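You operate a simulated robot arm through the tools that you are given. There is no shell and no other tool.

Carry out the task below with a simulated robot arm. There is one attempt and no reset: what you move stays moved.

TASK
Soften the bow tube, then shut the pin under the grey cap.
Fine: hold the grey button till the tube wrinkles before you open the cap; shut the cap again. Where these are worked on the way, their far stop is far enough and under half their travel is too little: grey cap.

Only the result counts: the job must be done as asked and must still hold three seconds after the hand-in. Knocking over, shifting, dropping, spilling or breaking anything else fails it. A push-on lid holds only when it is set on centred and level and pressed home; a screw cap is set on level and turned clockwise until tight.

THE ROBOT
A 7-joint arm with a two-finger gripper, fixed in place. Base frame: the origin is at the foot of the arm, x ahead of it, y to its left, z up. Lengths are in mm, angles in rad, forces in N, time in s.
With the tool pointing down near the work surface it reaches from about 100 to 680 mm from the base axis. Its first joint turns from -1.152 to 1.152 rad. Payload 2.45 kg.
The tool frame sits at the grasp point between the pads (the TCP): z along the fingers, y along the line on which they close. The tips reach 26 mm beyond it. Largest opening 96 mm; the body of the gripper starts 69 mm behind the TCP.
Orientation is that of the tool frame in the base frame, as [roll, pitch, yaw] about the fixed x, y, z axes, in that order (R = Rz(yaw) Ry(pitch) Rx(roll)). With the fingers straight down and closing along the base's y, the tool's x points along the base's -x, its y along +y and its z along -z.

THE INTERFACE
- The arm moves only by the tool nudge_tool. Its argument "deltas" is a list of rows, each a list of 6 numbers: the shift along the tool's x, y, z in units of 50 mm (1.0 is 50 mm), then the turn, a rotation vector about the tool's x, y, z in units of 5 degrees (1.0 is 5 degrees). In form: [[tx, ty, tz, ax, ay, az], ...]. A call has 1 to 20 rows; each row shifts and turns the commanded pose from where the row before left it, along the tool's axes as they then stand. "gripper" is the opening in per cent of the stroke, from 0 (shut) to 100 (fully open), set as the call begins (left out, the last holds). A call with a number of a shift or a turn outside -1 to 1 is refused whole. Rows are played at 5 a second. More than 50 mm and 0.15 rad between two rows, or a gripper value outside its range, and nothing of the call is played. A pose out of reach is approached as far as the arm can. The call stops where the force on the tool passes 90 N (or 10 N more than at its start, if that is more) or the arm is blocked; 0.2 s more then pass. The fingers move at their own pace and stop on an object; they squeeze with about 21 N. The grip force told is the motor's: it shows also when the fingers shut on nothing. Time passes only in rows, and 0.2 s behind the last, so rows that do not move let the fingers close. It gives the time, the measured TCP pose, the force on the tool (base axes), the opening and the grip force at its end, in the units of the frame above (readings bear some noise), with the torque about the TCP (base axes, N m) and any sound that the robot's microphone picked up.
- Cameras (640 x 400 px; columns grow to the right, rows downward): "scene" is fixed at [177.3, -422.3, 1407.3]; the picture's right is [0.71, -0.71, 0.00], its down [-0.51, -0.51, -0.69] and it looks along [0.49, 0.49, -0.73] (base axes); focal length 312 px, centre (320, 200). "wrist" rides on the gripper at [82, 3, -98] in the tool frame; the picture's right is [-0.04, 1.00, 0.00], its down [-0.73, -0.03, -0.68] and it looks along [-0.68, -0.03, 0.73] (tool axes); focal length 256 px, centre (320, 200). There is no depth. A picture from a camera that has moved, and an enlarged one, comes with that camera's place and axes in the base frame and with its lens. The place of the scene camera against the robot may be out by one fixed shift of up to 25 mm in any direction.
- snapshot(camera): a new picture of that camera. It takes no simulated time.
- enlarge(camera, box): a new picture of the part [left, top, right, bottom] of that camera's present view, enlarged. It takes no simulated time.
- finish_job(): hands the job in; it is judged then, once.

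Places have to be worked out from the pictures, the camera data and where the tool is seen. Open the gripper and draw the arm clear of the work before you hand the job in, unless the task says otherwise.

The tools are called after "Emit:" by a JSON object that holds its "name" and its "arguments". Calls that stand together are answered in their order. nudge_tool: Moves the arm, as the interface text tells. Its arguments: {"type":"object","properties":{"deltas":{"type":"array","items":{"type":"array","items":{"type":"number"}}},"gripper":{"type":"number"}},"required":["deltas"]} The other tools are called the same way: snapshot (camera) takes a picture; enlarge (camera, box) takes an enlarged picture of a part of a camera's view; finish_job () hands the job in.

At the start:

```text
t: 0.0
tool_pos: [465.4, -121.1, 968.6]
ee_rot: [3.141, -0.001, -3.141]
contact_force: [0.3, 0.0, -0.6]
ft_torque: [0.02, 0.01, 0.0]
opening: 96.3
gripper_force: 0.0
```

scene: 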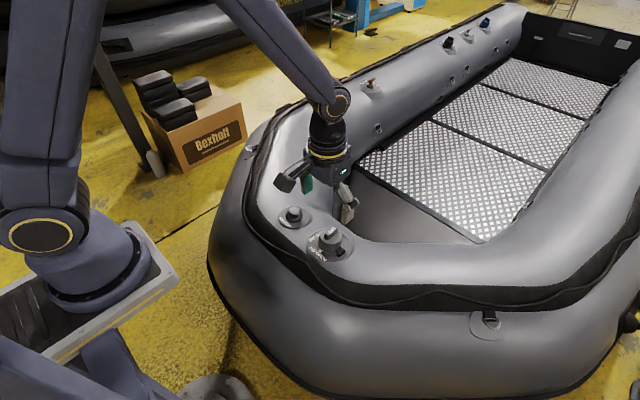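
wrist: 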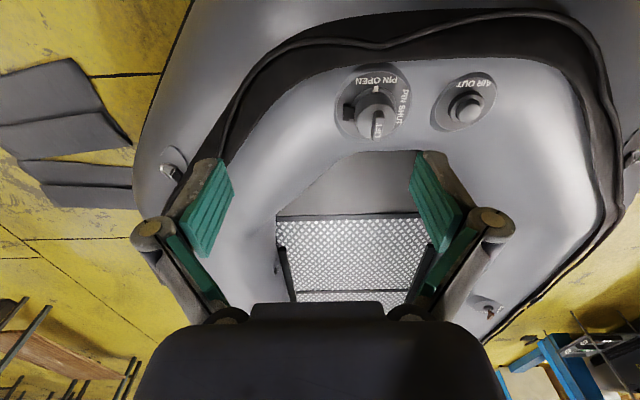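

I see an inflatable boat with two fittings on the bow: a "PIN OPEN / PIN SHUT" fitting with a grey cap and an "AIR OUT" button. I take enlarged views to look closer.

Emit:
{"name": "enlarge", "arguments": {"camera": "scene", "box": [250, 180, 390, 268]}}

Emit:
{"name": "enlarge", "arguments": {"camera": "wrist", "box": [320, 50, 520, 175]}}

```text
4.55 times, centred on (320, 224) of scene
camera zoom: at [177.3, -422.3, 1407.3], right [0.71, -0.71, 0.0], down [-0.51, -0.51, -0.69], along [0.49, 0.49, -0.73], focal length 1416 px, centre (320, 91)
```

zoom: 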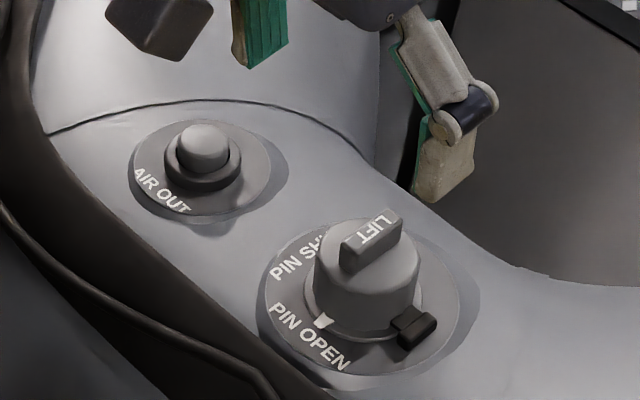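

```text
3.20 times, centred on (420, 112) of wrist
camera zoom: at [386.1, -116.9, 1065.2], right [0.04, 1.0, 0.0], down [0.73, -0.03, 0.68], along [0.68, -0.03, -0.73], focal length 819 px, centre (0, 480)
```

zoom: 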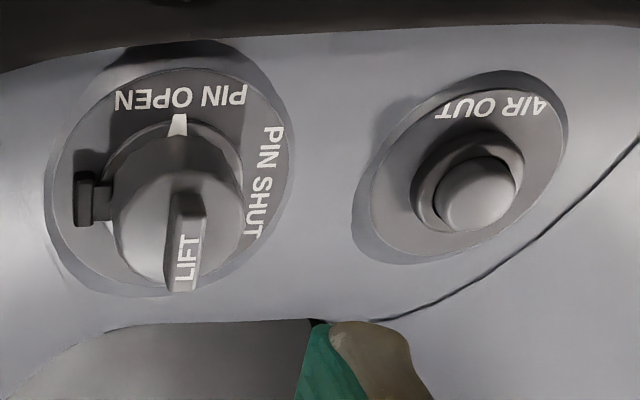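

Both fittings look to be roughly at x≈650, y≈10–100 mm, z≈450–520, but the depth is uncertain. I move the arm sideways (+y) and down, staying high, to get parallax from the wrist camera.

Emit:
{"name": "nudge_tool", "arguments": {"deltas": [[0, 1, 0, 0, 0, 0], [0, 1, 0, 0, 0, 0], [0, 1, 0, 0, 0, 0], [0, 0, 1, 0, 0, 0], [0, 0, 1, 0, 0, 0], [0, 0, 1, 0, 0, 0], [0, 0, 0, 0, 0, 0]], "gripper": 0}}

Emit:
{"name": "snapshot", "arguments": {"camera": "wrist"}}

Emit:
{"name": "snapshot", "arguments": {"camera": "scene"}}

```text
t: 1.6
tool_pos: [465.0, 29.3, 818.2]
ee_rot: [3.141, 0.0, -3.142]
contact_force: [0.0, 0.9, -0.8]
ft_torque: [0.01, -0.01, 0.04]
opening: 0.0
gripper_force: 20.7
```

```text
taken
camera wrist: at [386.4, 33.0, 915.5], right [0.04, 1.0, 0.0], down [0.73, -0.03, 0.68], along [0.68, -0.03, -0.73], focal length 256 px, centre (320, 200)
```

wrist: 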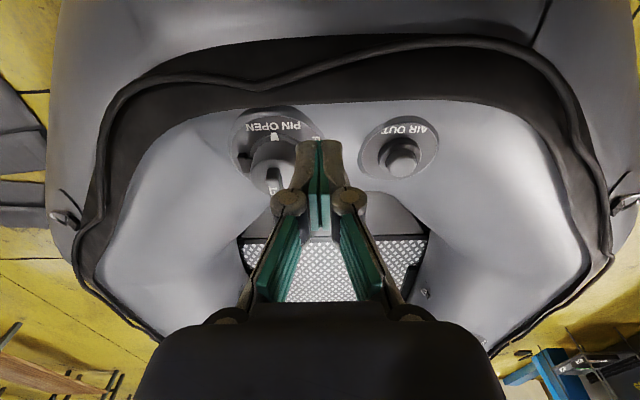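

```text
taken
```

scene: 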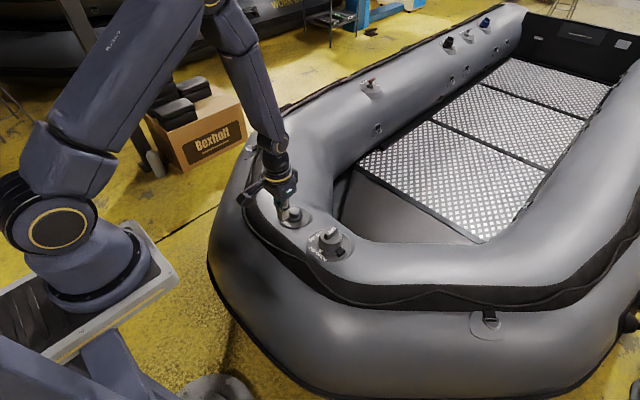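

The button triangulates to about (587, 137, 622). I enlarge the current wrist view to refine the cap and button.

Emit:
{"name": "enlarge", "arguments": {"camera": "wrist", "box": [220, 90, 460, 240]}}

Emit:
{"name": "enlarge", "arguments": {"camera": "scene", "box": [250, 180, 390, 268]}}

```text
2.67 times, centred on (340, 165) of wrist
camera zoom: at [386.4, 33.0, 915.5], right [0.04, 1.0, 0.0], down [0.73, -0.03, 0.68], along [0.68, -0.03, -0.73], focal length 683 px, centre (267, 293)
```

zoom: 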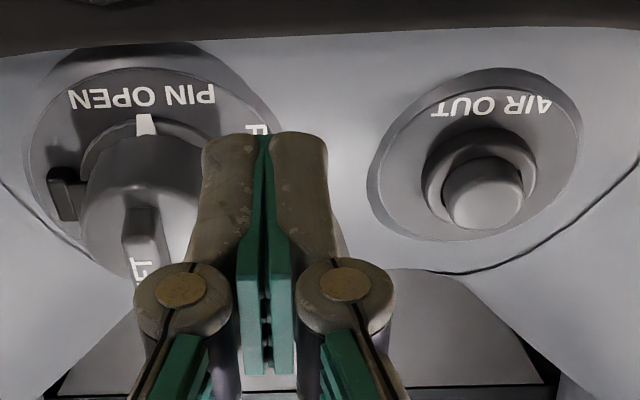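

```text
4.55 times, centred on (320, 224) of scene
camera zoom: at [177.3, -422.3, 1407.3], right [0.71, -0.71, 0.0], down [-0.51, -0.51, -0.69], along [0.49, 0.49, -0.73], focal length 1416 px, centre (320, 91)
```

zoom: 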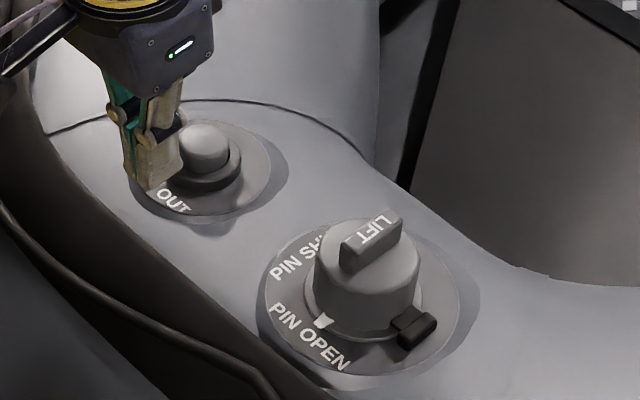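

The button top is at about (585, 134, 633) with a near-vertical axis. The cap lies around (585, -31, 670). I move to y≈-150 and lower for an unobstructed close view of the cap.

Emit:
{"name": "nudge_tool", "arguments": {"deltas": [[0, -1, 0, 0, 0, 0], [0, -1, 0, 0, 0, 0], [0, -1, 0, 0, 0, 0], [0, -0.6, 0.6, 0, 0, 0], [0, 0, 0.8, 0, 0, 0], [0, 0, 0, 0, 0, 0]]}}

Emit:
{"name": "snapshot", "arguments": {"camera": "wrist"}}

Emit:
{"name": "enlarge", "arguments": {"camera": "wrist", "box": [340, 120, 580, 270]}}

Emit:
{"name": "enlarge", "arguments": {"camera": "scene", "box": [290, 200, 370, 250]}}

```text
t: 3.0
tool_pos: [465.3, -152.8, 748.4]
ee_rot: [3.141, 0.0, -3.141]
contact_force: [-0.3, -0.2, -0.2]
ft_torque: [0.0, 0.0, 0.01]
opening: 0.1
gripper_force: 21.2
```

```text
taken
camera wrist: at [386.3, -148.2, 845.5], right [0.04, 1.0, 0.0], down [0.73, -0.03, 0.68], along [0.68, -0.03, -0.73], focal length 256 px, centre (320, 200)
```

wrist: 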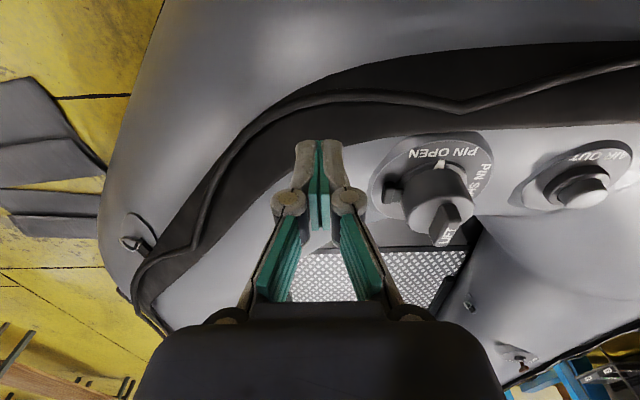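

```text
2.67 times, centred on (460, 195) of wrist
camera zoom: at [386.3, -148.2, 845.5], right [0.04, 1.0, 0.0], down [0.73, -0.03, 0.68], along [0.68, -0.03, -0.73], focal length 683 px, centre (-53, 213)
```

zoom: 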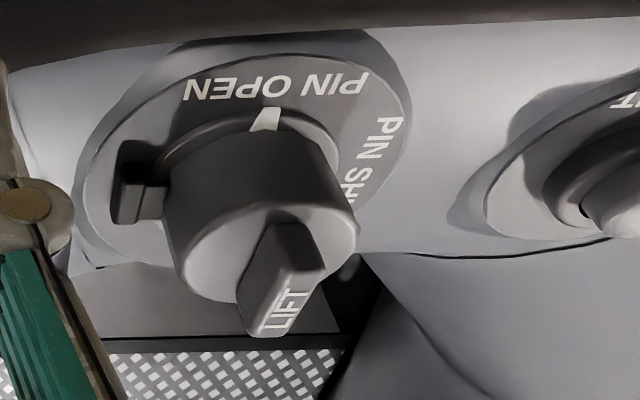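

```text
8.00 times, centred on (330, 225) of scene
camera zoom: at [177.3, -422.3, 1407.3], right [0.71, -0.71, 0.0], down [-0.51, -0.51, -0.69], along [0.49, 0.49, -0.73], focal length 2492 px, centre (240, 0)
```

zoom: 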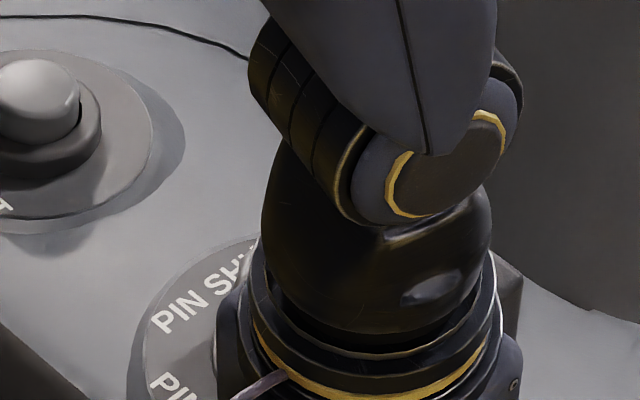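

Cap axis is about (585, -29): disc top z≈663, tab along x on top to z≈685, and the hinge block at (581, -78, 629), so the cap should swing open toward -y. Button first: I move over it at (585, 134) with fingers shut, about 25 mm above its top.

Emit:
{"name": "nudge_tool", "arguments": {"deltas": [[0, 1, -0.6, 0, 0, 0], [0, 1, 0, 0, 0, 0], [0, 1, 0, 0, 0, 0], [0, 1, 0, 0, 0, 0], [0, 1, 0, 0, 0, 0], [0, 0.74, 0, 0, 0, 0], [-0.8, 0, 0.5, 0, 0, 0], [-0.8, 0, 0.5, 0, 0, 0], [-0.8, 0, 0.8, 0, 0, 0], [0, 0, 0, 0, 0, 0]]}}

Emit:
{"name": "enlarge", "arguments": {"camera": "wrist", "box": [200, 80, 440, 230]}}

Emit:
{"name": "enlarge", "arguments": {"camera": "scene", "box": [250, 180, 390, 268]}}

```text
refused: row 1 steps farther than a row can; nothing moved
```

```text
2.67 times, centred on (320, 155) of wrist
camera zoom: at [386.3, -148.2, 845.5], right [0.04, 1.0, 0.0], down [0.73, -0.03, 0.68], along [0.68, -0.03, -0.73], focal length 683 px, centre (320, 320)
```

zoom: 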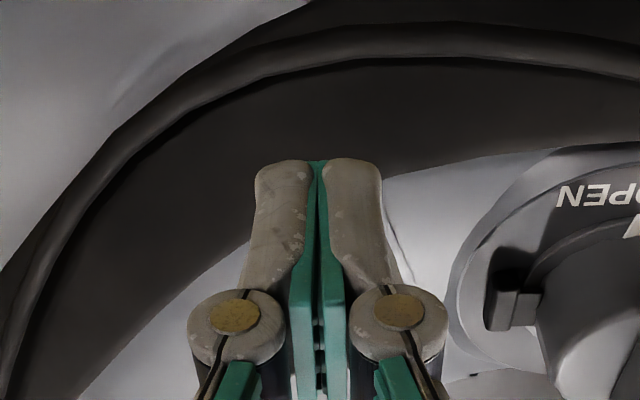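

```text
4.55 times, centred on (320, 224) of scene
camera zoom: at [177.3, -422.3, 1407.3], right [0.71, -0.71, 0.0], down [-0.51, -0.51, -0.69], along [0.49, 0.49, -0.73], focal length 1416 px, centre (320, 91)
```

zoom: 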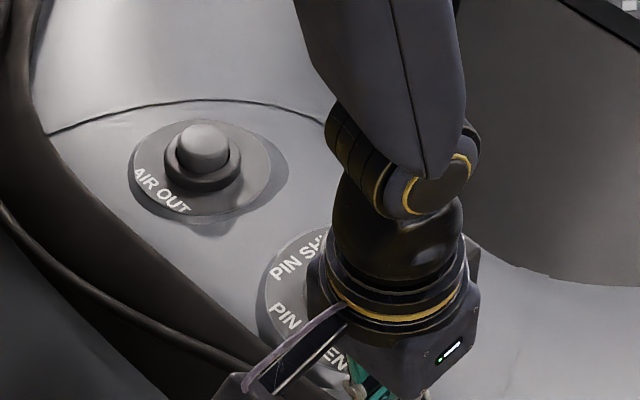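

The row's combined step was over 50 mm, so nothing moved. I split the steps and repeat the move to above the button.

Emit:
{"name": "nudge_tool", "arguments": {"deltas": [[0, 0, -0.6, 0, 0, 0], [0, 0.95, 0, 0, 0, 0], [0, 0.95, 0, 0, 0, 0], [0, 0.95, 0, 0, 0, 0], [0, 0.95, 0, 0, 0, 0], [0, 0.95, 0, 0, 0, 0], [0, 0.95, 0, 0, 0, 0], [-0.8, 0, 0.5, 0, 0, 0], [-0.8, 0, 0.5, 0, 0, 0], [-0.8, 0, 0.5, 0, 0, 0], [0, 0, 0.3, 0, 0, 0], [0, 0, 0, 0, 0, 0]]}}

Emit:
{"name": "enlarge", "arguments": {"camera": "wrist", "box": [200, 80, 440, 230]}}

Emit:
{"name": "enlarge", "arguments": {"camera": "scene", "box": [250, 180, 390, 268]}}

```text
t: 5.6
tool_pos: [585.3, 133.0, 689.9]
ee_rot: [3.141, 0.001, 3.141]
contact_force: [-0.4, -0.2, 1.3]
ft_torque: [0.02, 0.0, 0.01]
opening: 0.2
gripper_force: 21.1
```

```text
2.67 times, centred on (320, 155) of wrist
camera zoom: at [506.0, 138.2, 785.9], right [0.04, 1.0, 0.0], down [0.73, -0.03, 0.68], along [0.68, -0.03, -0.73], focal length 683 px, centre (320, 320)
```

zoom: 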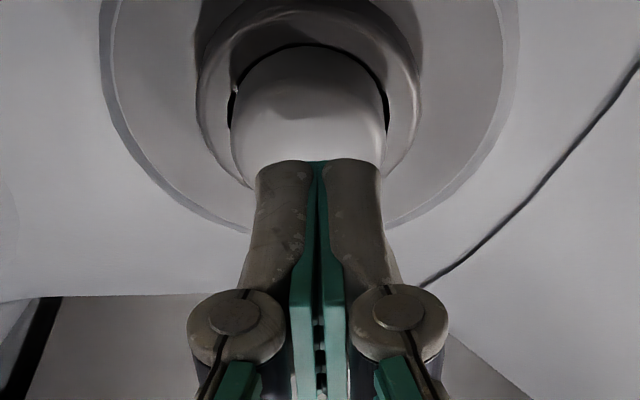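

```text
4.55 times, centred on (320, 224) of scene
camera zoom: at [177.3, -422.3, 1407.3], right [0.71, -0.71, 0.0], down [-0.51, -0.51, -0.69], along [0.49, 0.49, -0.73], focal length 1416 px, centre (320, 91)
```

zoom: 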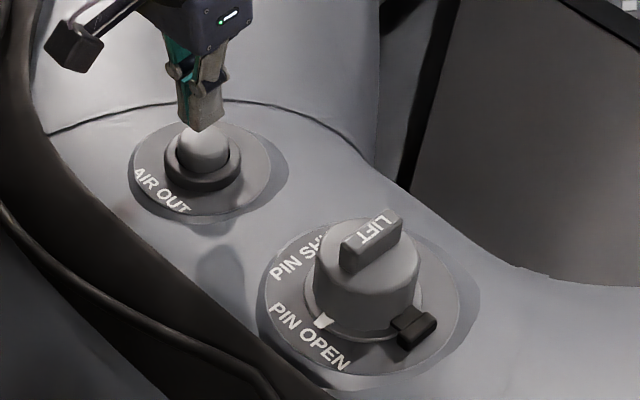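

The fingers are centred over the button, tips about 30 mm above. I lower 25 mm slowly and check the force.

Emit:
{"name": "nudge_tool", "arguments": {"deltas": [[0, 0, 0.2, 0, 0, 0], [0, 0, 0.15, 0, 0, 0], [0, 0, 0.15, 0, 0, 0], [0, 0, 0, 0, 0, 0]]}}

Emit:
{"name": "enlarge", "arguments": {"camera": "wrist", "box": [200, 80, 440, 230]}}

Emit:
{"name": "enlarge", "arguments": {"camera": "scene", "box": [250, 180, 390, 268]}}

```text
t: 6.6
tool_pos: [586.1, 133.9, 663.1]
ee_rot: [3.141, 0.0, 3.141]
contact_force: [-2.4, 0.5, 4.9]
ft_torque: [-0.04, 0.14, -0.02]
opening: 6.1
gripper_force: 28.7
heard: click
```

```text
2.67 times, centred on (320, 155) of wrist
camera zoom: at [505.8, 138.4, 760.6], right [0.04, 1.0, 0.0], down [0.73, -0.03, 0.68], along [0.68, -0.03, -0.73], focal length 683 px, centre (320, 320)
```

zoom: 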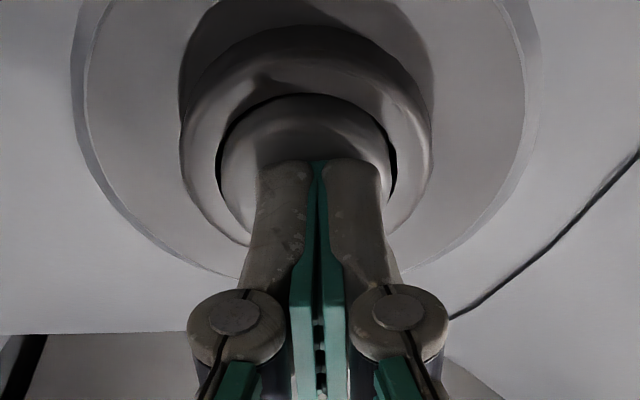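

```text
4.55 times, centred on (320, 224) of scene
camera zoom: at [177.2, -422.3, 1407.3], right [0.71, -0.71, 0.0], down [-0.51, -0.51, -0.69], along [0.49, 0.49, -0.73], focal length 1416 px, centre (320, 91)
```

zoom: 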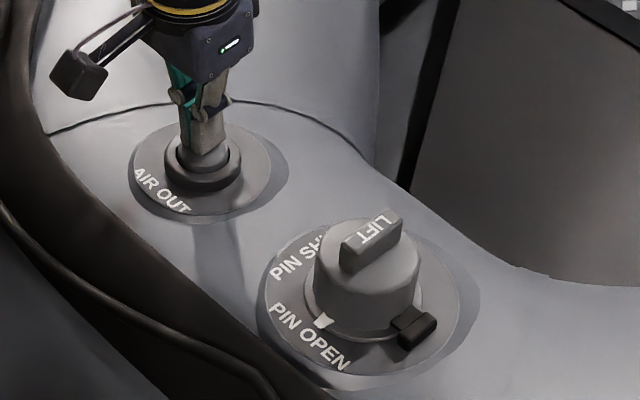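

A click was heard and there is a slight 5 N contact, so the button is starting to go in. I press another 4 mm and hold to see whether air is heard.

Emit:
{"name": "nudge_tool", "arguments": {"deltas": [[0, 0, 0.04, 0, 0, 0], [0, 0, 0.04, 0, 0, 0], [0, 0, 0, 0, 0, 0], [0, 0, 0, 0, 0, 0], [0, 0, 0, 0, 0, 0]]}}

Emit:
{"name": "snapshot", "arguments": {"camera": "scene"}}

Emit:
{"name": "enlarge", "arguments": {"camera": "wrist", "box": [200, 80, 440, 230]}}

```text
t: 7.8
tool_pos: [585.9, 133.4, 662.3]
ee_rot: [-3.141, -0.002, 3.141]
contact_force: [-19.2, -3.7, 59.1]
ft_torque: [-0.16, 1.1, 0.01]
opening: 6.1
gripper_force: 28.2
```

```text
taken
```

scene: 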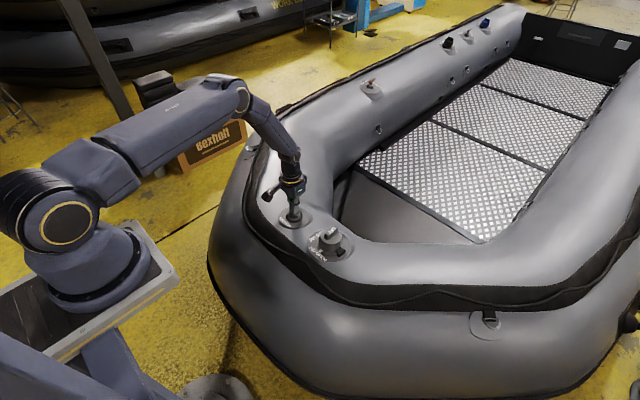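

```text
2.67 times, centred on (320, 155) of wrist
camera zoom: at [505.9, 138.4, 759.0], right [0.04, 1.0, 0.0], down [0.73, -0.03, 0.68], along [0.68, -0.03, -0.73], focal length 683 px, centre (320, 320)
```

zoom: 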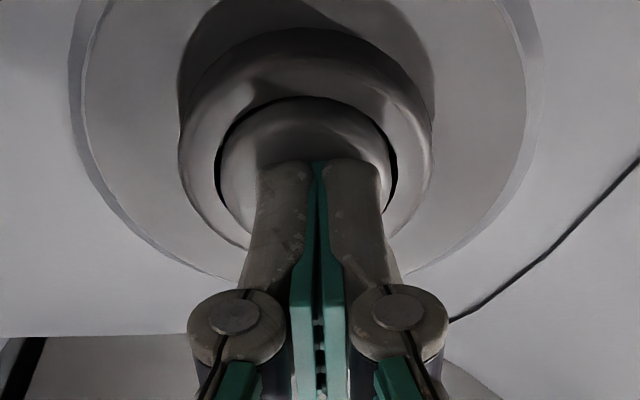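

The force rose to 59 N, so the button is at its stop. I ease off slightly and hold it for 4 s, then look for wrinkles.

Emit:
{"name": "nudge_tool", "arguments": {"deltas": [[0, 0, -0.02, 0, 0, 0], [0, 0, 0, 0, 0, 0], [0, 0, 0, 0, 0, 0], [0, 0, 0, 0, 0, 0], [0, 0, 0, 0, 0, 0], [0, 0, 0, 0, 0, 0], [0, 0, 0, 0, 0, 0], [0, 0, 0, 0, 0, 0], [0, 0, 0, 0, 0, 0], [0, 0, 0, 0, 0, 0], [0, 0, 0, 0, 0, 0], [0, 0, 0, 0, 0, 0], [0, 0, 0, 0, 0, 0], [0, 0, 0, 0, 0, 0], [0, 0, 0, 0, 0, 0], [0, 0, 0, 0, 0, 0], [0, 0, 0, 0, 0, 0], [0, 0, 0, 0, 0, 0], [0, 0, 0, 0, 0, 0], [0, 0, 0, 0, 0, 0]]}}

Emit:
{"name": "snapshot", "arguments": {"camera": "scene"}}

Emit:
{"name": "snapshot", "arguments": {"camera": "wrist"}}

```text
t: 12.0
tool_pos: [585.7, 133.7, 662.7]
ee_rot: [-3.141, 0.002, -3.141]
contact_force: [-13.7, 1.5, 48.7]
ft_torque: [-0.04, 0.86, -0.05]
opening: 6.1
gripper_force: 28.4
```

```text
taken
```

scene: 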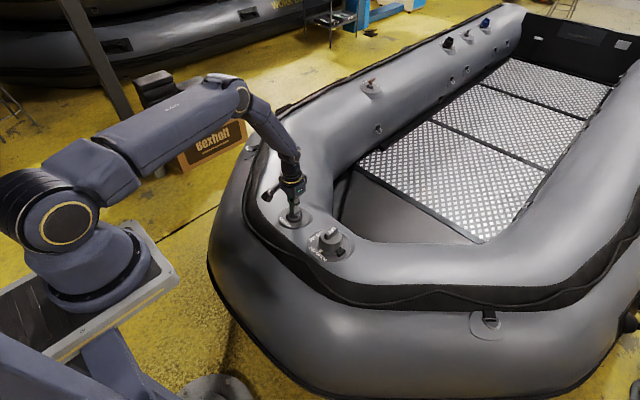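

```text
taken
camera wrist: at [506.1, 138.3, 759.2], right [0.04, 1.0, 0.0], down [0.73, -0.03, 0.68], along [0.68, -0.03, -0.73], focal length 256 px, centre (320, 200)
```

wrist: 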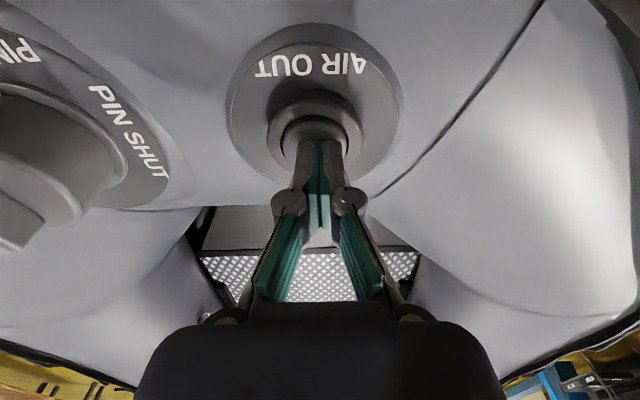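

No wrinkles are visible yet. I keep holding another 4 s and look closely at the tube.

Emit:
{"name": "nudge_tool", "arguments": {"deltas": [[0, 0, 0, 0, 0, 0], [0, 0, 0, 0, 0, 0], [0, 0, 0, 0, 0, 0], [0, 0, 0, 0, 0, 0], [0, 0, 0, 0, 0, 0], [0, 0, 0, 0, 0, 0], [0, 0, 0, 0, 0, 0], [0, 0, 0, 0, 0, 0], [0, 0, 0, 0, 0, 0], [0, 0, 0, 0, 0, 0], [0, 0, 0, 0, 0, 0], [0, 0, 0, 0, 0, 0], [0, 0, 0, 0, 0, 0], [0, 0, 0, 0, 0, 0], [0, 0, 0, 0, 0, 0], [0, 0, 0, 0, 0, 0], [0, 0, 0, 0, 0, 0], [0, 0, 0, 0, 0, 0], [0, 0, 0, 0, 0, 0], [0, 0, 0, 0, 0, 0]]}}

Emit:
{"name": "enlarge", "arguments": {"camera": "scene", "box": [200, 120, 480, 295]}}

Emit:
{"name": "snapshot", "arguments": {"camera": "wrist"}}

Emit:
{"name": "enlarge", "arguments": {"camera": "wrist", "box": [200, 0, 440, 150]}}

```text
t: 16.2
tool_pos: [586.7, 134.1, 662.5]
ee_rot: [-3.14, 0.001, -3.141]
contact_force: [-12.1, 0.7, 46.9]
ft_torque: [-0.02, 0.81, 0.01]
opening: 6.0
gripper_force: 27.8
```

```text
2.29 times, centred on (340, 208) of scene
camera zoom: at [176.2, -422.4, 1407.4], right [0.71, -0.71, 0.0], down [-0.51, -0.51, -0.69], along [0.49, 0.49, -0.73], focal length 712 px, centre (274, 183)
```

zoom: 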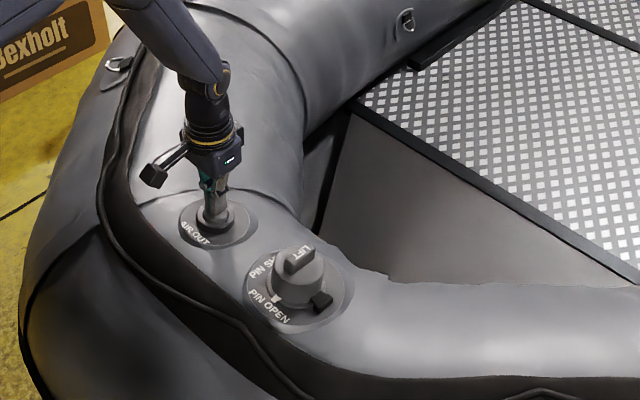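

```text
taken
camera wrist: at [506.3, 138.3, 759.1], right [0.04, 1.0, 0.0], down [0.73, -0.03, 0.68], along [0.68, -0.03, -0.73], focal length 256 px, centre (320, 200)
```

wrist: 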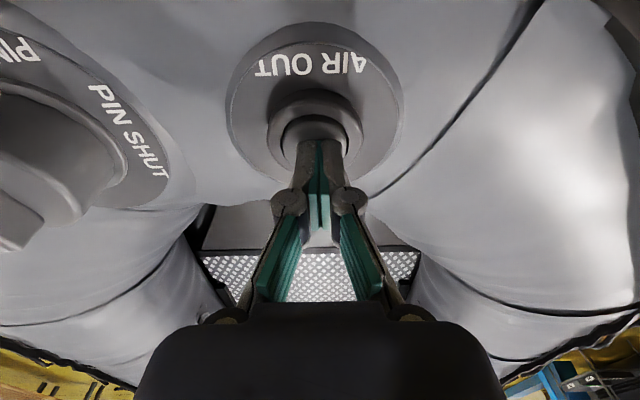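

```text
2.67 times, centred on (320, 75) of wrist
camera zoom: at [506.3, 138.3, 759.1], right [0.04, 1.0, 0.0], down [0.73, -0.03, 0.68], along [0.68, -0.03, -0.73], focal length 683 px, centre (320, 533)
```

zoom: 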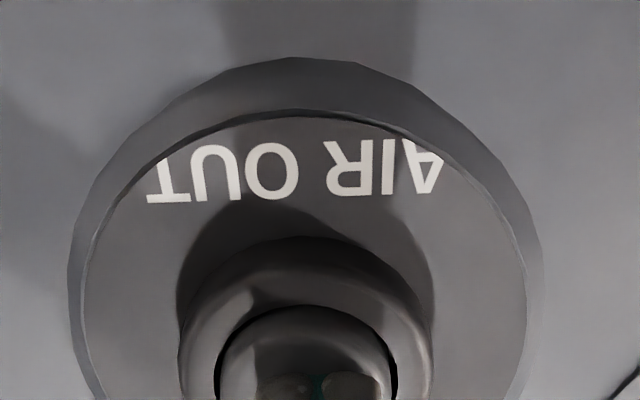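

Slight ripples begin to show at the tube edges, so the deflation is running. I hold another 4 s.

Emit:
{"name": "nudge_tool", "arguments": {"deltas": [[0, 0, 0, 0, 0, 0], [0, 0, 0, 0, 0, 0], [0, 0, 0, 0, 0, 0], [0, 0, 0, 0, 0, 0], [0, 0, 0, 0, 0, 0], [0, 0, 0, 0, 0, 0], [0, 0, 0, 0, 0, 0], [0, 0, 0, 0, 0, 0], [0, 0, 0, 0, 0, 0], [0, 0, 0, 0, 0, 0], [0, 0, 0, 0, 0, 0], [0, 0, 0, 0, 0, 0], [0, 0, 0, 0, 0, 0], [0, 0, 0, 0, 0, 0], [0, 0, 0, 0, 0, 0], [0, 0, 0, 0, 0, 0], [0, 0, 0, 0, 0, 0], [0, 0, 0, 0, 0, 0], [0, 0, 0, 0, 0, 0], [0, 0, 0, 0, 0, 0]]}}

Emit:
{"name": "enlarge", "arguments": {"camera": "scene", "box": [200, 120, 480, 295]}}

Emit:
{"name": "snapshot", "arguments": {"camera": "wrist"}}

Emit:
{"name": "snapshot", "arguments": {"camera": "scene"}}

```text
t: 20.4
tool_pos: [587.3, 133.4, 662.8]
ee_rot: [3.14, 0.003, 3.141]
contact_force: [-9.9, -0.6, 46.9]
ft_torque: [-0.09, 0.76, 0.0]
opening: 6.0
gripper_force: 28.6
```

```text
2.29 times, centred on (340, 208) of scene
camera zoom: at [176.3, -422.5, 1407.4], right [0.71, -0.71, 0.0], down [-0.51, -0.51, -0.69], along [0.49, 0.49, -0.73], focal length 712 px, centre (274, 183)
```

zoom: 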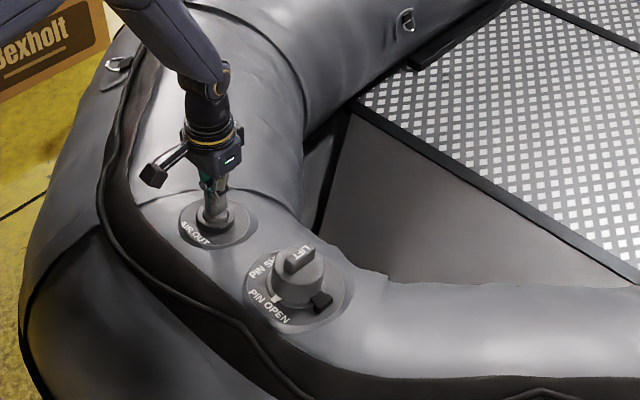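

```text
taken
camera wrist: at [506.5, 138.3, 759.1], right [0.04, 1.0, 0.0], down [0.73, -0.03, 0.68], along [0.68, -0.03, -0.73], focal length 256 px, centre (320, 200)
```

wrist: 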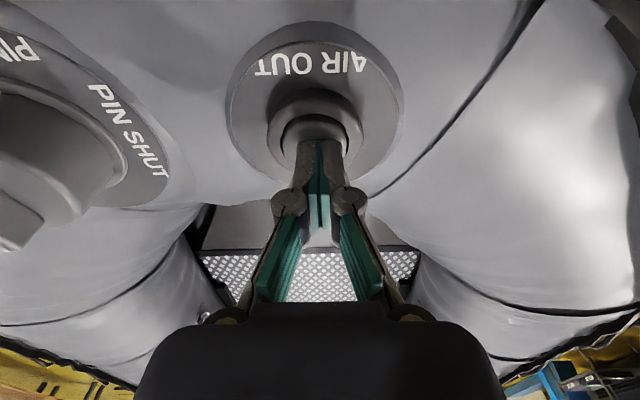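

```text
taken
```

scene: 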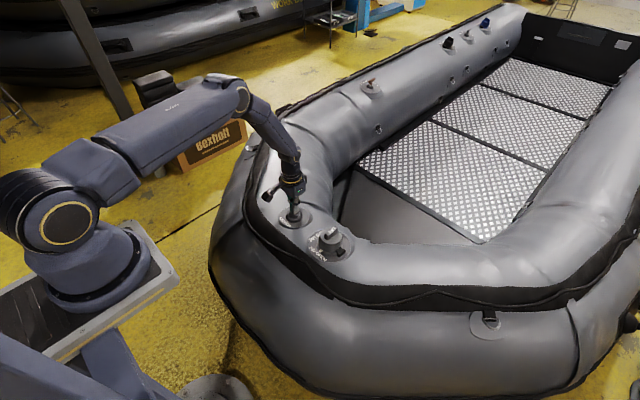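

Wrinkles are now clearly showing on the tube. I hold a further 3 s to see whether it is complete or still changing.

Emit:
{"name": "nudge_tool", "arguments": {"deltas": [[0, 0, 0, 0, 0, 0], [0, 0, 0, 0, 0, 0], [0, 0, 0, 0, 0, 0], [0, 0, 0, 0, 0, 0], [0, 0, 0, 0, 0, 0], [0, 0, 0, 0, 0, 0], [0, 0, 0, 0, 0, 0], [0, 0, 0, 0, 0, 0], [0, 0, 0, 0, 0, 0], [0, 0, 0, 0, 0, 0], [0, 0, 0, 0, 0, 0], [0, 0, 0, 0, 0, 0], [0, 0, 0, 0, 0, 0], [0, 0, 0, 0, 0, 0], [0, 0, 0, 0, 0, 0]]}}

Emit:
{"name": "enlarge", "arguments": {"camera": "scene", "box": [200, 120, 480, 295]}}

Emit:
{"name": "snapshot", "arguments": {"camera": "wrist"}}

Emit:
{"name": "snapshot", "arguments": {"camera": "scene"}}

```text
t: 23.6
tool_pos: [588.0, 133.4, 662.9]
ee_rot: [3.141, 0.002, 3.141]
contact_force: [-7.7, -0.9, 44.9]
ft_torque: [-0.09, 0.68, -0.01]
opening: 5.8
gripper_force: 28.3
```

```text
2.29 times, centred on (340, 208) of scene
camera zoom: at [176.4, -422.5, 1407.4], right [0.71, -0.71, 0.0], down [-0.51, -0.51, -0.69], along [0.49, 0.49, -0.73], focal length 712 px, centre (274, 183)
```

zoom: 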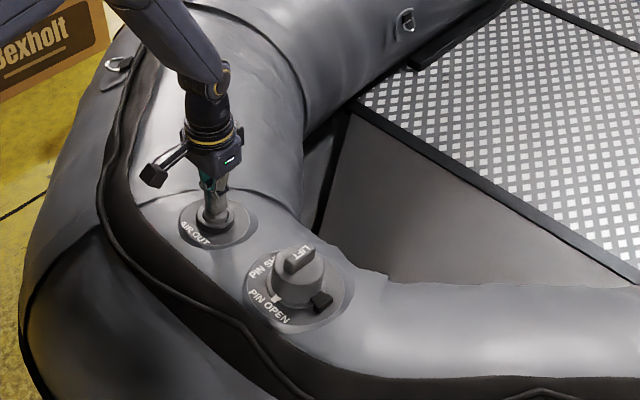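

```text
taken
camera wrist: at [506.7, 138.3, 759.1], right [0.04, 1.0, 0.0], down [0.73, -0.03, 0.68], along [0.68, -0.03, -0.73], focal length 256 px, centre (320, 200)
```

wrist: 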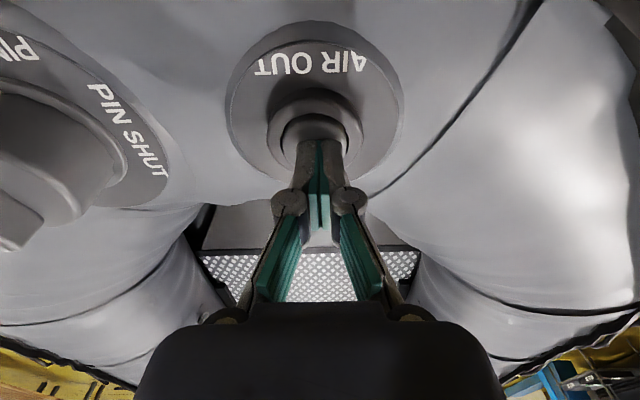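

```text
taken
```

scene: 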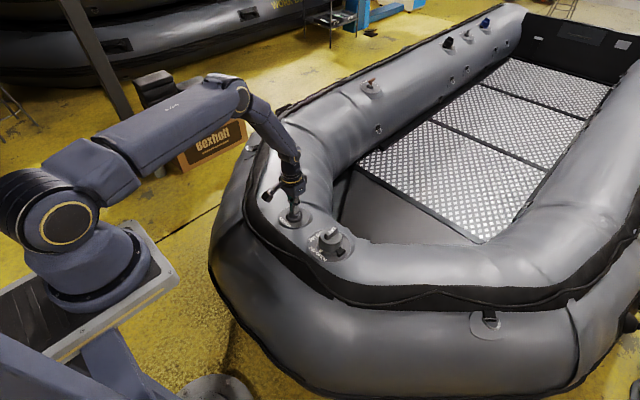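

The picture is the same as 3 s ago, so the tube has gone fully soft and wrinkled. I release the button, rise, and move above the cap with the gripper opening.

Emit:
{"name": "nudge_tool", "arguments": {"deltas": [[0, 0, -0.5, 0, 0, 0], [0, 0, -1, 0, 0, 0], [0, 0, -0.6, 0, 0, 0], [0, -0.8, 0, 0, 0, 0], [0, -0.8, 0, 0, 0, 0], [0, -0.8, 0, 0, 0, 0], [0, -0.84, 0, 0, 0, 0], [0, 0, 0, 0, 0, 0]]}}

Emit:
{"name": "nudge_tool", "arguments": {"deltas": [[0, 0, 0, 0, 0, 0], [0, 0, 0, 0, 0, 0], [0, 0, 0, 0, 0, 0], [0, 0, 0, 0, 0, 0], [0, 0, 0, 0, 0, 0], [0, 0, 0, 0, 0, 0]], "gripper": 60}}

Emit:
{"name": "snapshot", "arguments": {"camera": "wrist"}}

Emit:
{"name": "enlarge", "arguments": {"camera": "scene", "box": [250, 180, 390, 268]}}

Emit:
{"name": "snapshot", "arguments": {"camera": "scene"}}

```text
t: 25.4
tool_pos: [586.1, -29.0, 766.2]
ee_rot: [3.141, 0.001, 3.14]
contact_force: [0.9, -0.4, -0.2]
ft_torque: [0.01, 0.01, 0.0]
opening: 0.0
gripper_force: 29.0
```

```text
t: 26.8
tool_pos: [585.4, -29.4, 766.1]
ee_rot: [3.139, 0.0, 3.141]
contact_force: [-0.1, 0.6, 0.2]
ft_torque: [-0.01, -0.02, -0.04]
opening: 57.3
gripper_force: 0.1
```

```text
taken
camera wrist: at [506.1, -24.2, 862.5], right [0.04, 1.0, 0.0], down [0.73, -0.03, 0.68], along [0.68, -0.03, -0.73], focal length 256 px, centre (320, 200)
```

wrist: 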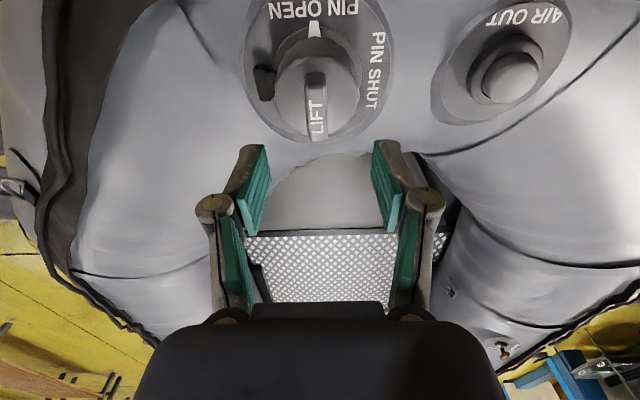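

```text
4.55 times, centred on (320, 224) of scene
camera zoom: at [177.3, -422.3, 1407.3], right [0.71, -0.71, 0.0], down [-0.51, -0.51, -0.69], along [0.49, 0.49, -0.73], focal length 1416 px, centre (320, 91)
```

zoom: 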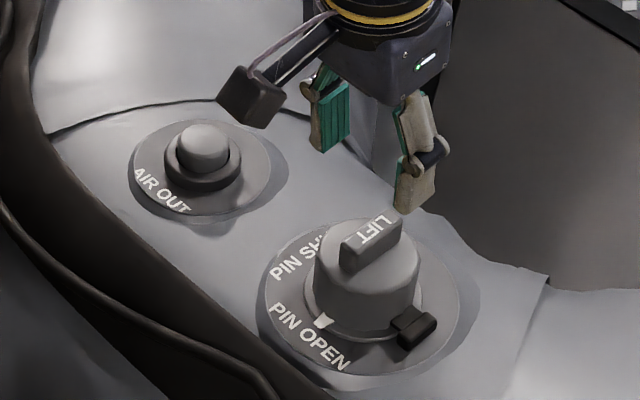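

```text
taken
```

scene: 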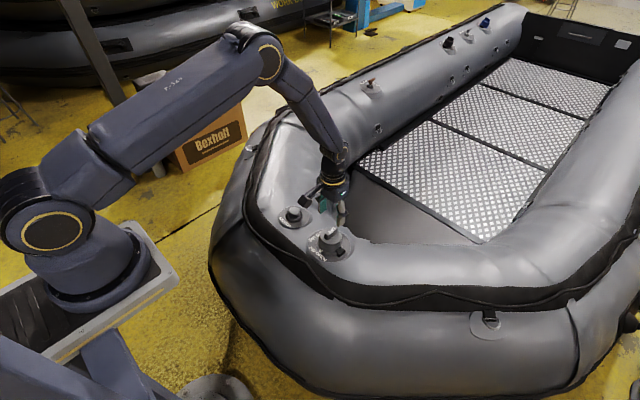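

The button sprang back and the tube stays wrinkled. I enlarge the cap from this near-overhead wrist view to fix the tab and hinge.

Emit:
{"name": "enlarge", "arguments": {"camera": "wrist", "box": [230, 0, 422, 150]}}

```text
2.67 times, centred on (326, 75) of wrist
camera zoom: at [506.1, -24.2, 862.5], right [0.04, 1.0, 0.0], down [0.73, -0.03, 0.68], along [0.68, -0.03, -0.73], focal length 683 px, centre (304, 533)
```

zoom: 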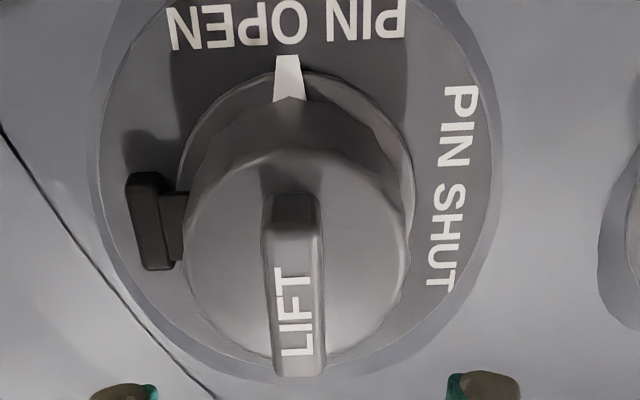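

The tab spans x 563–607, y ≈ -38…-23, with its top at z≈686 and the disc at ≈667; the hinge is at y≈-78, z≈625. I descend to TCP z≈697 with the fingers straddling the tab, then close.

Emit:
{"name": "nudge_tool", "arguments": {"deltas": [[0, 0, 0.7, 0, 0, 0], [0, -0.02, 0.5, 0, 0, 0], [0, 0, 0.18, 0, 0, 0], [0, 0, 0, 0, 0, 0]]}}

Emit:
{"name": "enlarge", "arguments": {"camera": "scene", "box": [250, 180, 390, 268]}}

Emit:
{"name": "snapshot", "arguments": {"camera": "wrist"}}

```text
t: 27.8
tool_pos: [585.8, -28.4, 695.7]
ee_rot: [-3.141, -0.001, -3.141]
contact_force: [0.5, 0.2, -0.2]
ft_torque: [-0.06, -0.01, 0.03]
opening: 57.8
gripper_force: 0.0
```

```text
4.55 times, centred on (320, 224) of scene
camera zoom: at [177.3, -422.3, 1407.3], right [0.71, -0.71, 0.0], down [-0.51, -0.51, -0.69], along [0.49, 0.49, -0.73], focal length 1416 px, centre (320, 91)
```

zoom: 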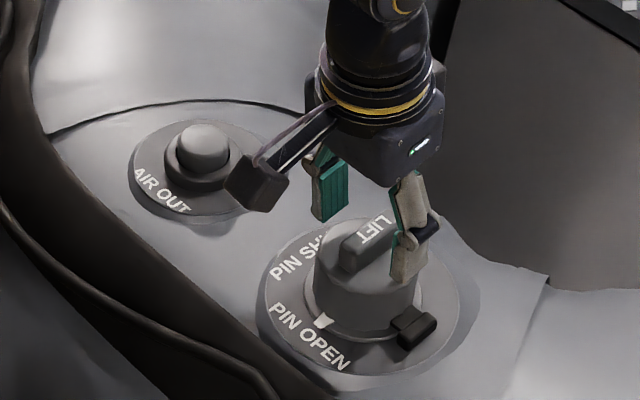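

```text
taken
camera wrist: at [506.4, -24.4, 792.9], right [0.04, 1.0, 0.0], down [0.73, -0.03, 0.68], along [0.68, -0.03, -0.73], focal length 256 px, centre (320, 200)
```

wrist: 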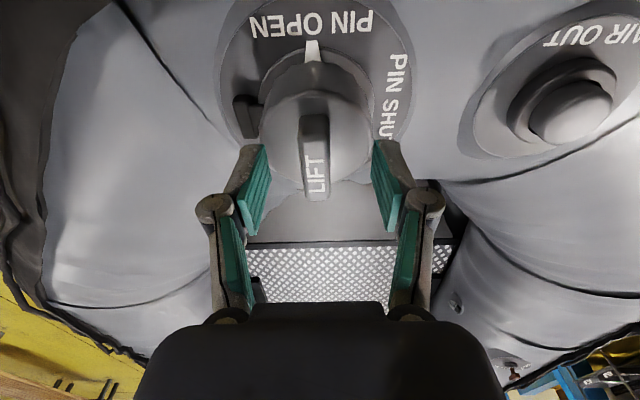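

The fingers straddle the tab at its middle. I close the gripper and see the opening.

Emit:
{"name": "nudge_tool", "arguments": {"deltas": [[0, 0, 0, 0, 0, 0], [0, 0, 0, 0, 0, 0], [0, 0, 0, 0, 0, 0], [0, 0, 0, 0, 0, 0], [0, 0, 0, 0, 0, 0], [0, 0, 0, 0, 0, 0]], "gripper": 0}}

Emit:
{"name": "enlarge", "arguments": {"camera": "scene", "box": [250, 180, 390, 268]}}

Emit:
{"name": "enlarge", "arguments": {"camera": "wrist", "box": [200, 50, 440, 200]}}

```text
t: 29.2
tool_pos: [585.9, -30.9, 695.2]
ee_rot: [-3.139, 0.0, 3.141]
contact_force: [1.5, -17.2, -5.5]
ft_torque: [-0.5, -0.15, 0.56]
opening: 15.7
gripper_force: 41.6
```

```text
4.55 times, centred on (320, 224) of scene
camera zoom: at [177.4, -422.6, 1407.2], right [0.71, -0.71, 0.0], down [-0.51, -0.51, -0.69], along [0.49, 0.49, -0.73], focal length 1416 px, centre (320, 91)
```

zoom: 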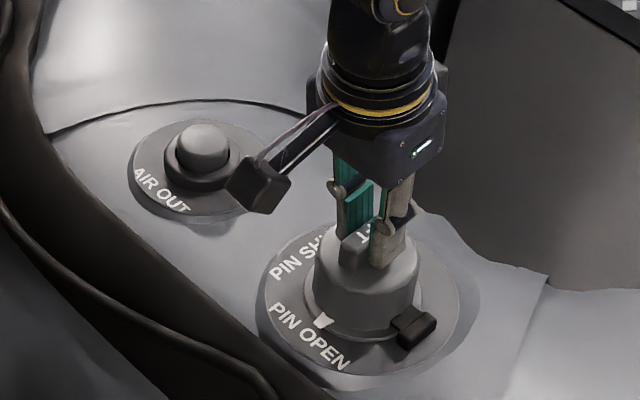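

```text
2.67 times, centred on (320, 125) of wrist
camera zoom: at [506.3, -26.2, 792.9], right [0.04, 1.0, 0.0], down [0.73, -0.03, 0.68], along [0.68, -0.03, -0.73], focal length 683 px, centre (320, 400)
```

zoom: 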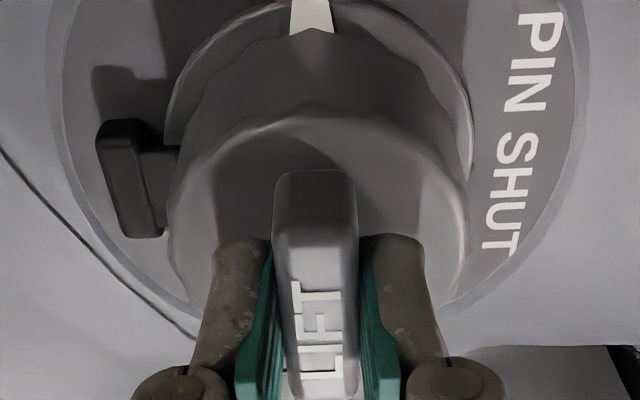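

The tab is gripped (15.7 mm thick, centred near y≈-31.5). I begin the opening arc about the hinge toward -y: two rows of 5° first, checking forces.

Emit:
{"name": "nudge_tool", "arguments": {"deltas": [[0, -0.03, 0, 0, 0, 0], [0, -0.123, -0.078, -1, 0, 0], [0, -0.123, -0.078, -1, 0, 0], [0, 0, 0, 0, 0, 0]]}}

Emit:
{"name": "enlarge", "arguments": {"camera": "scene", "box": [250, 180, 390, 268]}}

Emit:
{"name": "enlarge", "arguments": {"camera": "wrist", "box": [200, 50, 440, 200]}}

```text
t: 30.2
tool_pos: [586.3, -43.8, 704.0]
ee_rot: [2.965, 0.002, 3.14]
contact_force: [10.0, -5.8, -16.1]
ft_torque: [-0.01, -0.26, -0.93]
opening: 15.7
gripper_force: 41.1
```

```text
4.55 times, centred on (320, 224) of scene
camera zoom: at [177.8, -422.4, 1407.2], right [0.71, -0.71, 0.0], down [-0.51, -0.51, -0.69], along [0.49, 0.49, -0.73], focal length 1416 px, centre (320, 91)
```

zoom: 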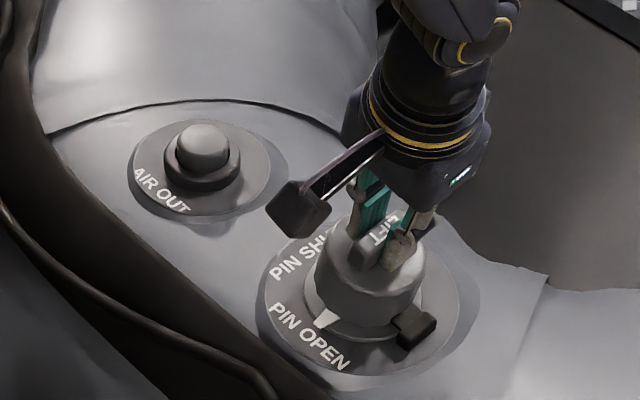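

```text
2.67 times, centred on (320, 125) of wrist
camera zoom: at [506.9, -55.8, 799.1], right [0.04, 0.98, 0.17], down [0.73, -0.15, 0.66], along [0.68, 0.1, -0.73], focal length 683 px, centre (320, 400)
```

zoom: 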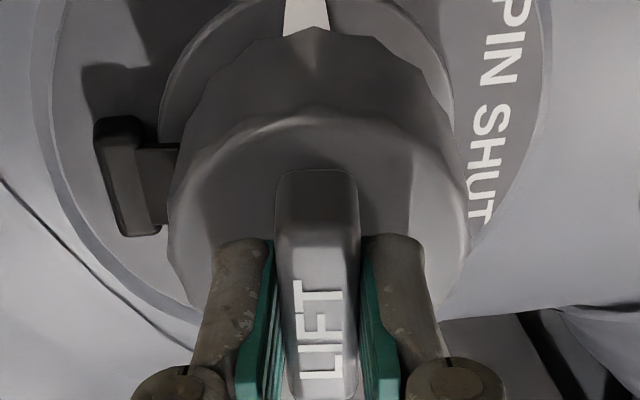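

The cap swings open with the hinge as judged, at low force (10° so far). I continue the arc by 25° more.

Emit:
{"name": "nudge_tool", "arguments": {"deltas": [[0, -0.123, -0.078, -1, 0, 0], [0, -0.123, -0.078, -1, 0, 0], [0, -0.123, -0.078, -1, 0, 0], [0, -0.123, -0.078, -1, 0, 0], [0, -0.123, -0.078, -1, 0, 0], [0, 0, 0, 0, 0, 0]]}}

Emit:
{"name": "enlarge", "arguments": {"camera": "scene", "box": [250, 180, 390, 268]}}

Emit:
{"name": "snapshot", "arguments": {"camera": "wrist"}}

```text
t: 31.6
tool_pos: [588.4, -78.6, 710.8]
ee_rot: [2.532, 0.004, 3.137]
contact_force: [20.1, 2.7, -7.1]
ft_torque: [0.14, -0.15, -1.41]
opening: 16.8
gripper_force: 42.0
```

```text
4.55 times, centred on (320, 224) of scene
camera zoom: at [177.8, -422.2, 1407.2], right [0.71, -0.71, 0.0], down [-0.51, -0.51, -0.69], along [0.49, 0.49, -0.73], focal length 1416 px, centre (320, 91)
```

zoom: 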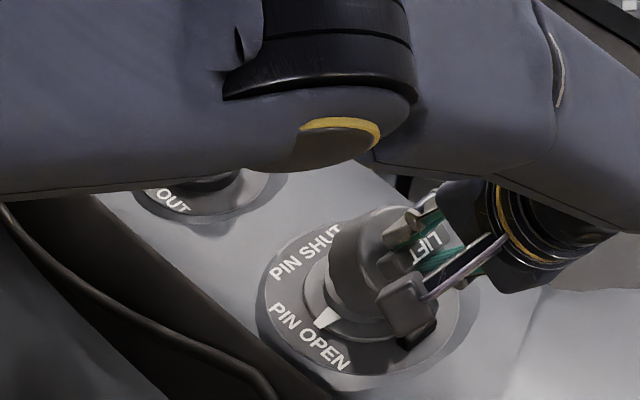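

```text
taken
camera wrist: at [507.7, -131.2, 792.2], right [0.04, 0.82, 0.57], down [0.73, -0.42, 0.54], along [0.68, 0.4, -0.61], focal length 256 px, centre (320, 200)
```

wrist: 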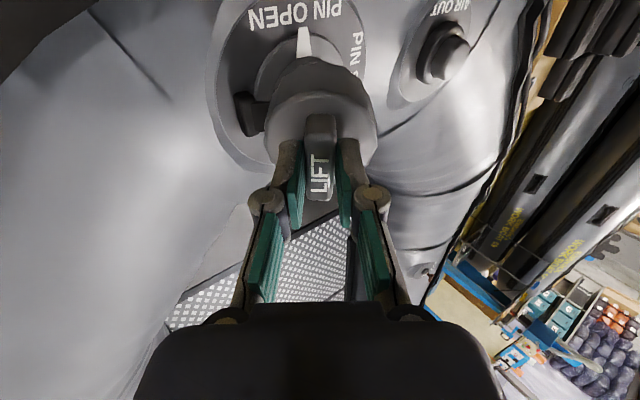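

The cap is about 35° open. I check the whole scene to see the arm's posture before continuing.

Emit:
{"name": "snapshot", "arguments": {"camera": "scene"}}

Emit:
{"name": "enlarge", "arguments": {"camera": "wrist", "box": [200, 50, 440, 200]}}

```text
taken
```

scene: 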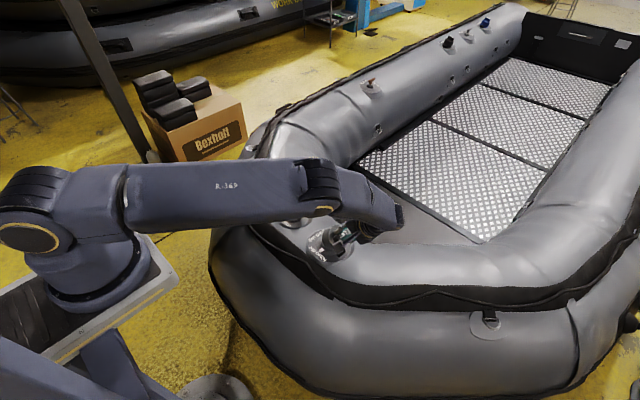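

```text
2.67 times, centred on (320, 125) of wrist
camera zoom: at [507.7, -131.2, 792.2], right [0.04, 0.82, 0.57], down [0.73, -0.42, 0.54], along [0.68, 0.4, -0.61], focal length 683 px, centre (320, 400)
```

zoom: 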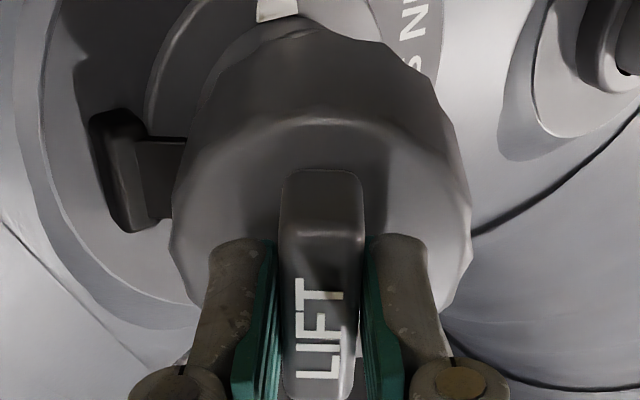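

The arm is clear of the boat. I continue 20° further, with a small +x correction to ease the 20 N side force.

Emit:
{"name": "nudge_tool", "arguments": {"deltas": [[-0.03, -0.123, -0.078, -1, 0, 0], [-0.02, -0.123, -0.078, -1, 0, 0], [0, -0.123, -0.078, -1, 0, 0], [0, -0.123, -0.078, -1, 0, 0], [0, 0, 0, 0, 0, 0]]}}

Emit:
{"name": "snapshot", "arguments": {"camera": "scene"}}

Emit:
{"name": "snapshot", "arguments": {"camera": "wrist"}}

```text
t: 32.8
tool_pos: [576.2, -103.5, 711.1]
ee_rot: [2.192, 0.006, 3.136]
contact_force: [31.3, -1.6, -26.8]
ft_torque: [-0.9, 0.22, -1.18]
opening: 17.6
gripper_force: 42.9
out of reach, approached as far as the arm can: row 4
```

```text
taken
```

scene: 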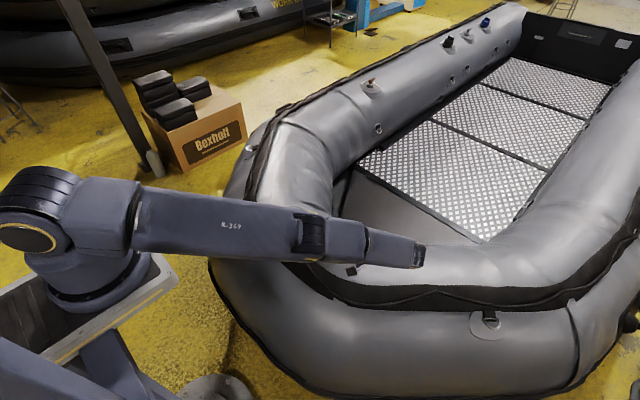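

```text
taken
camera wrist: at [495.2, -179.3, 770.0], right [0.04, 0.58, 0.81], down [0.73, -0.57, 0.38], along [0.68, 0.58, -0.45], focal length 256 px, centre (320, 200)
```

wrist: 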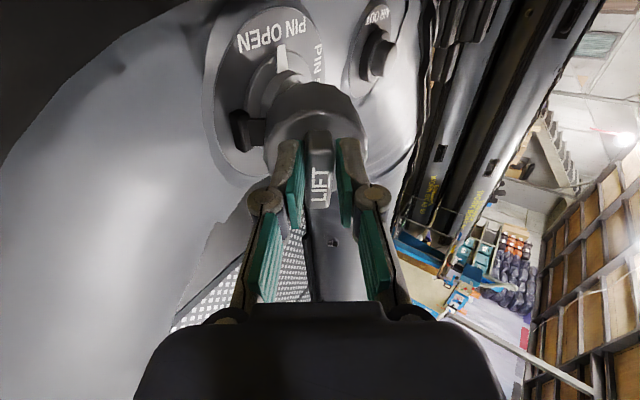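

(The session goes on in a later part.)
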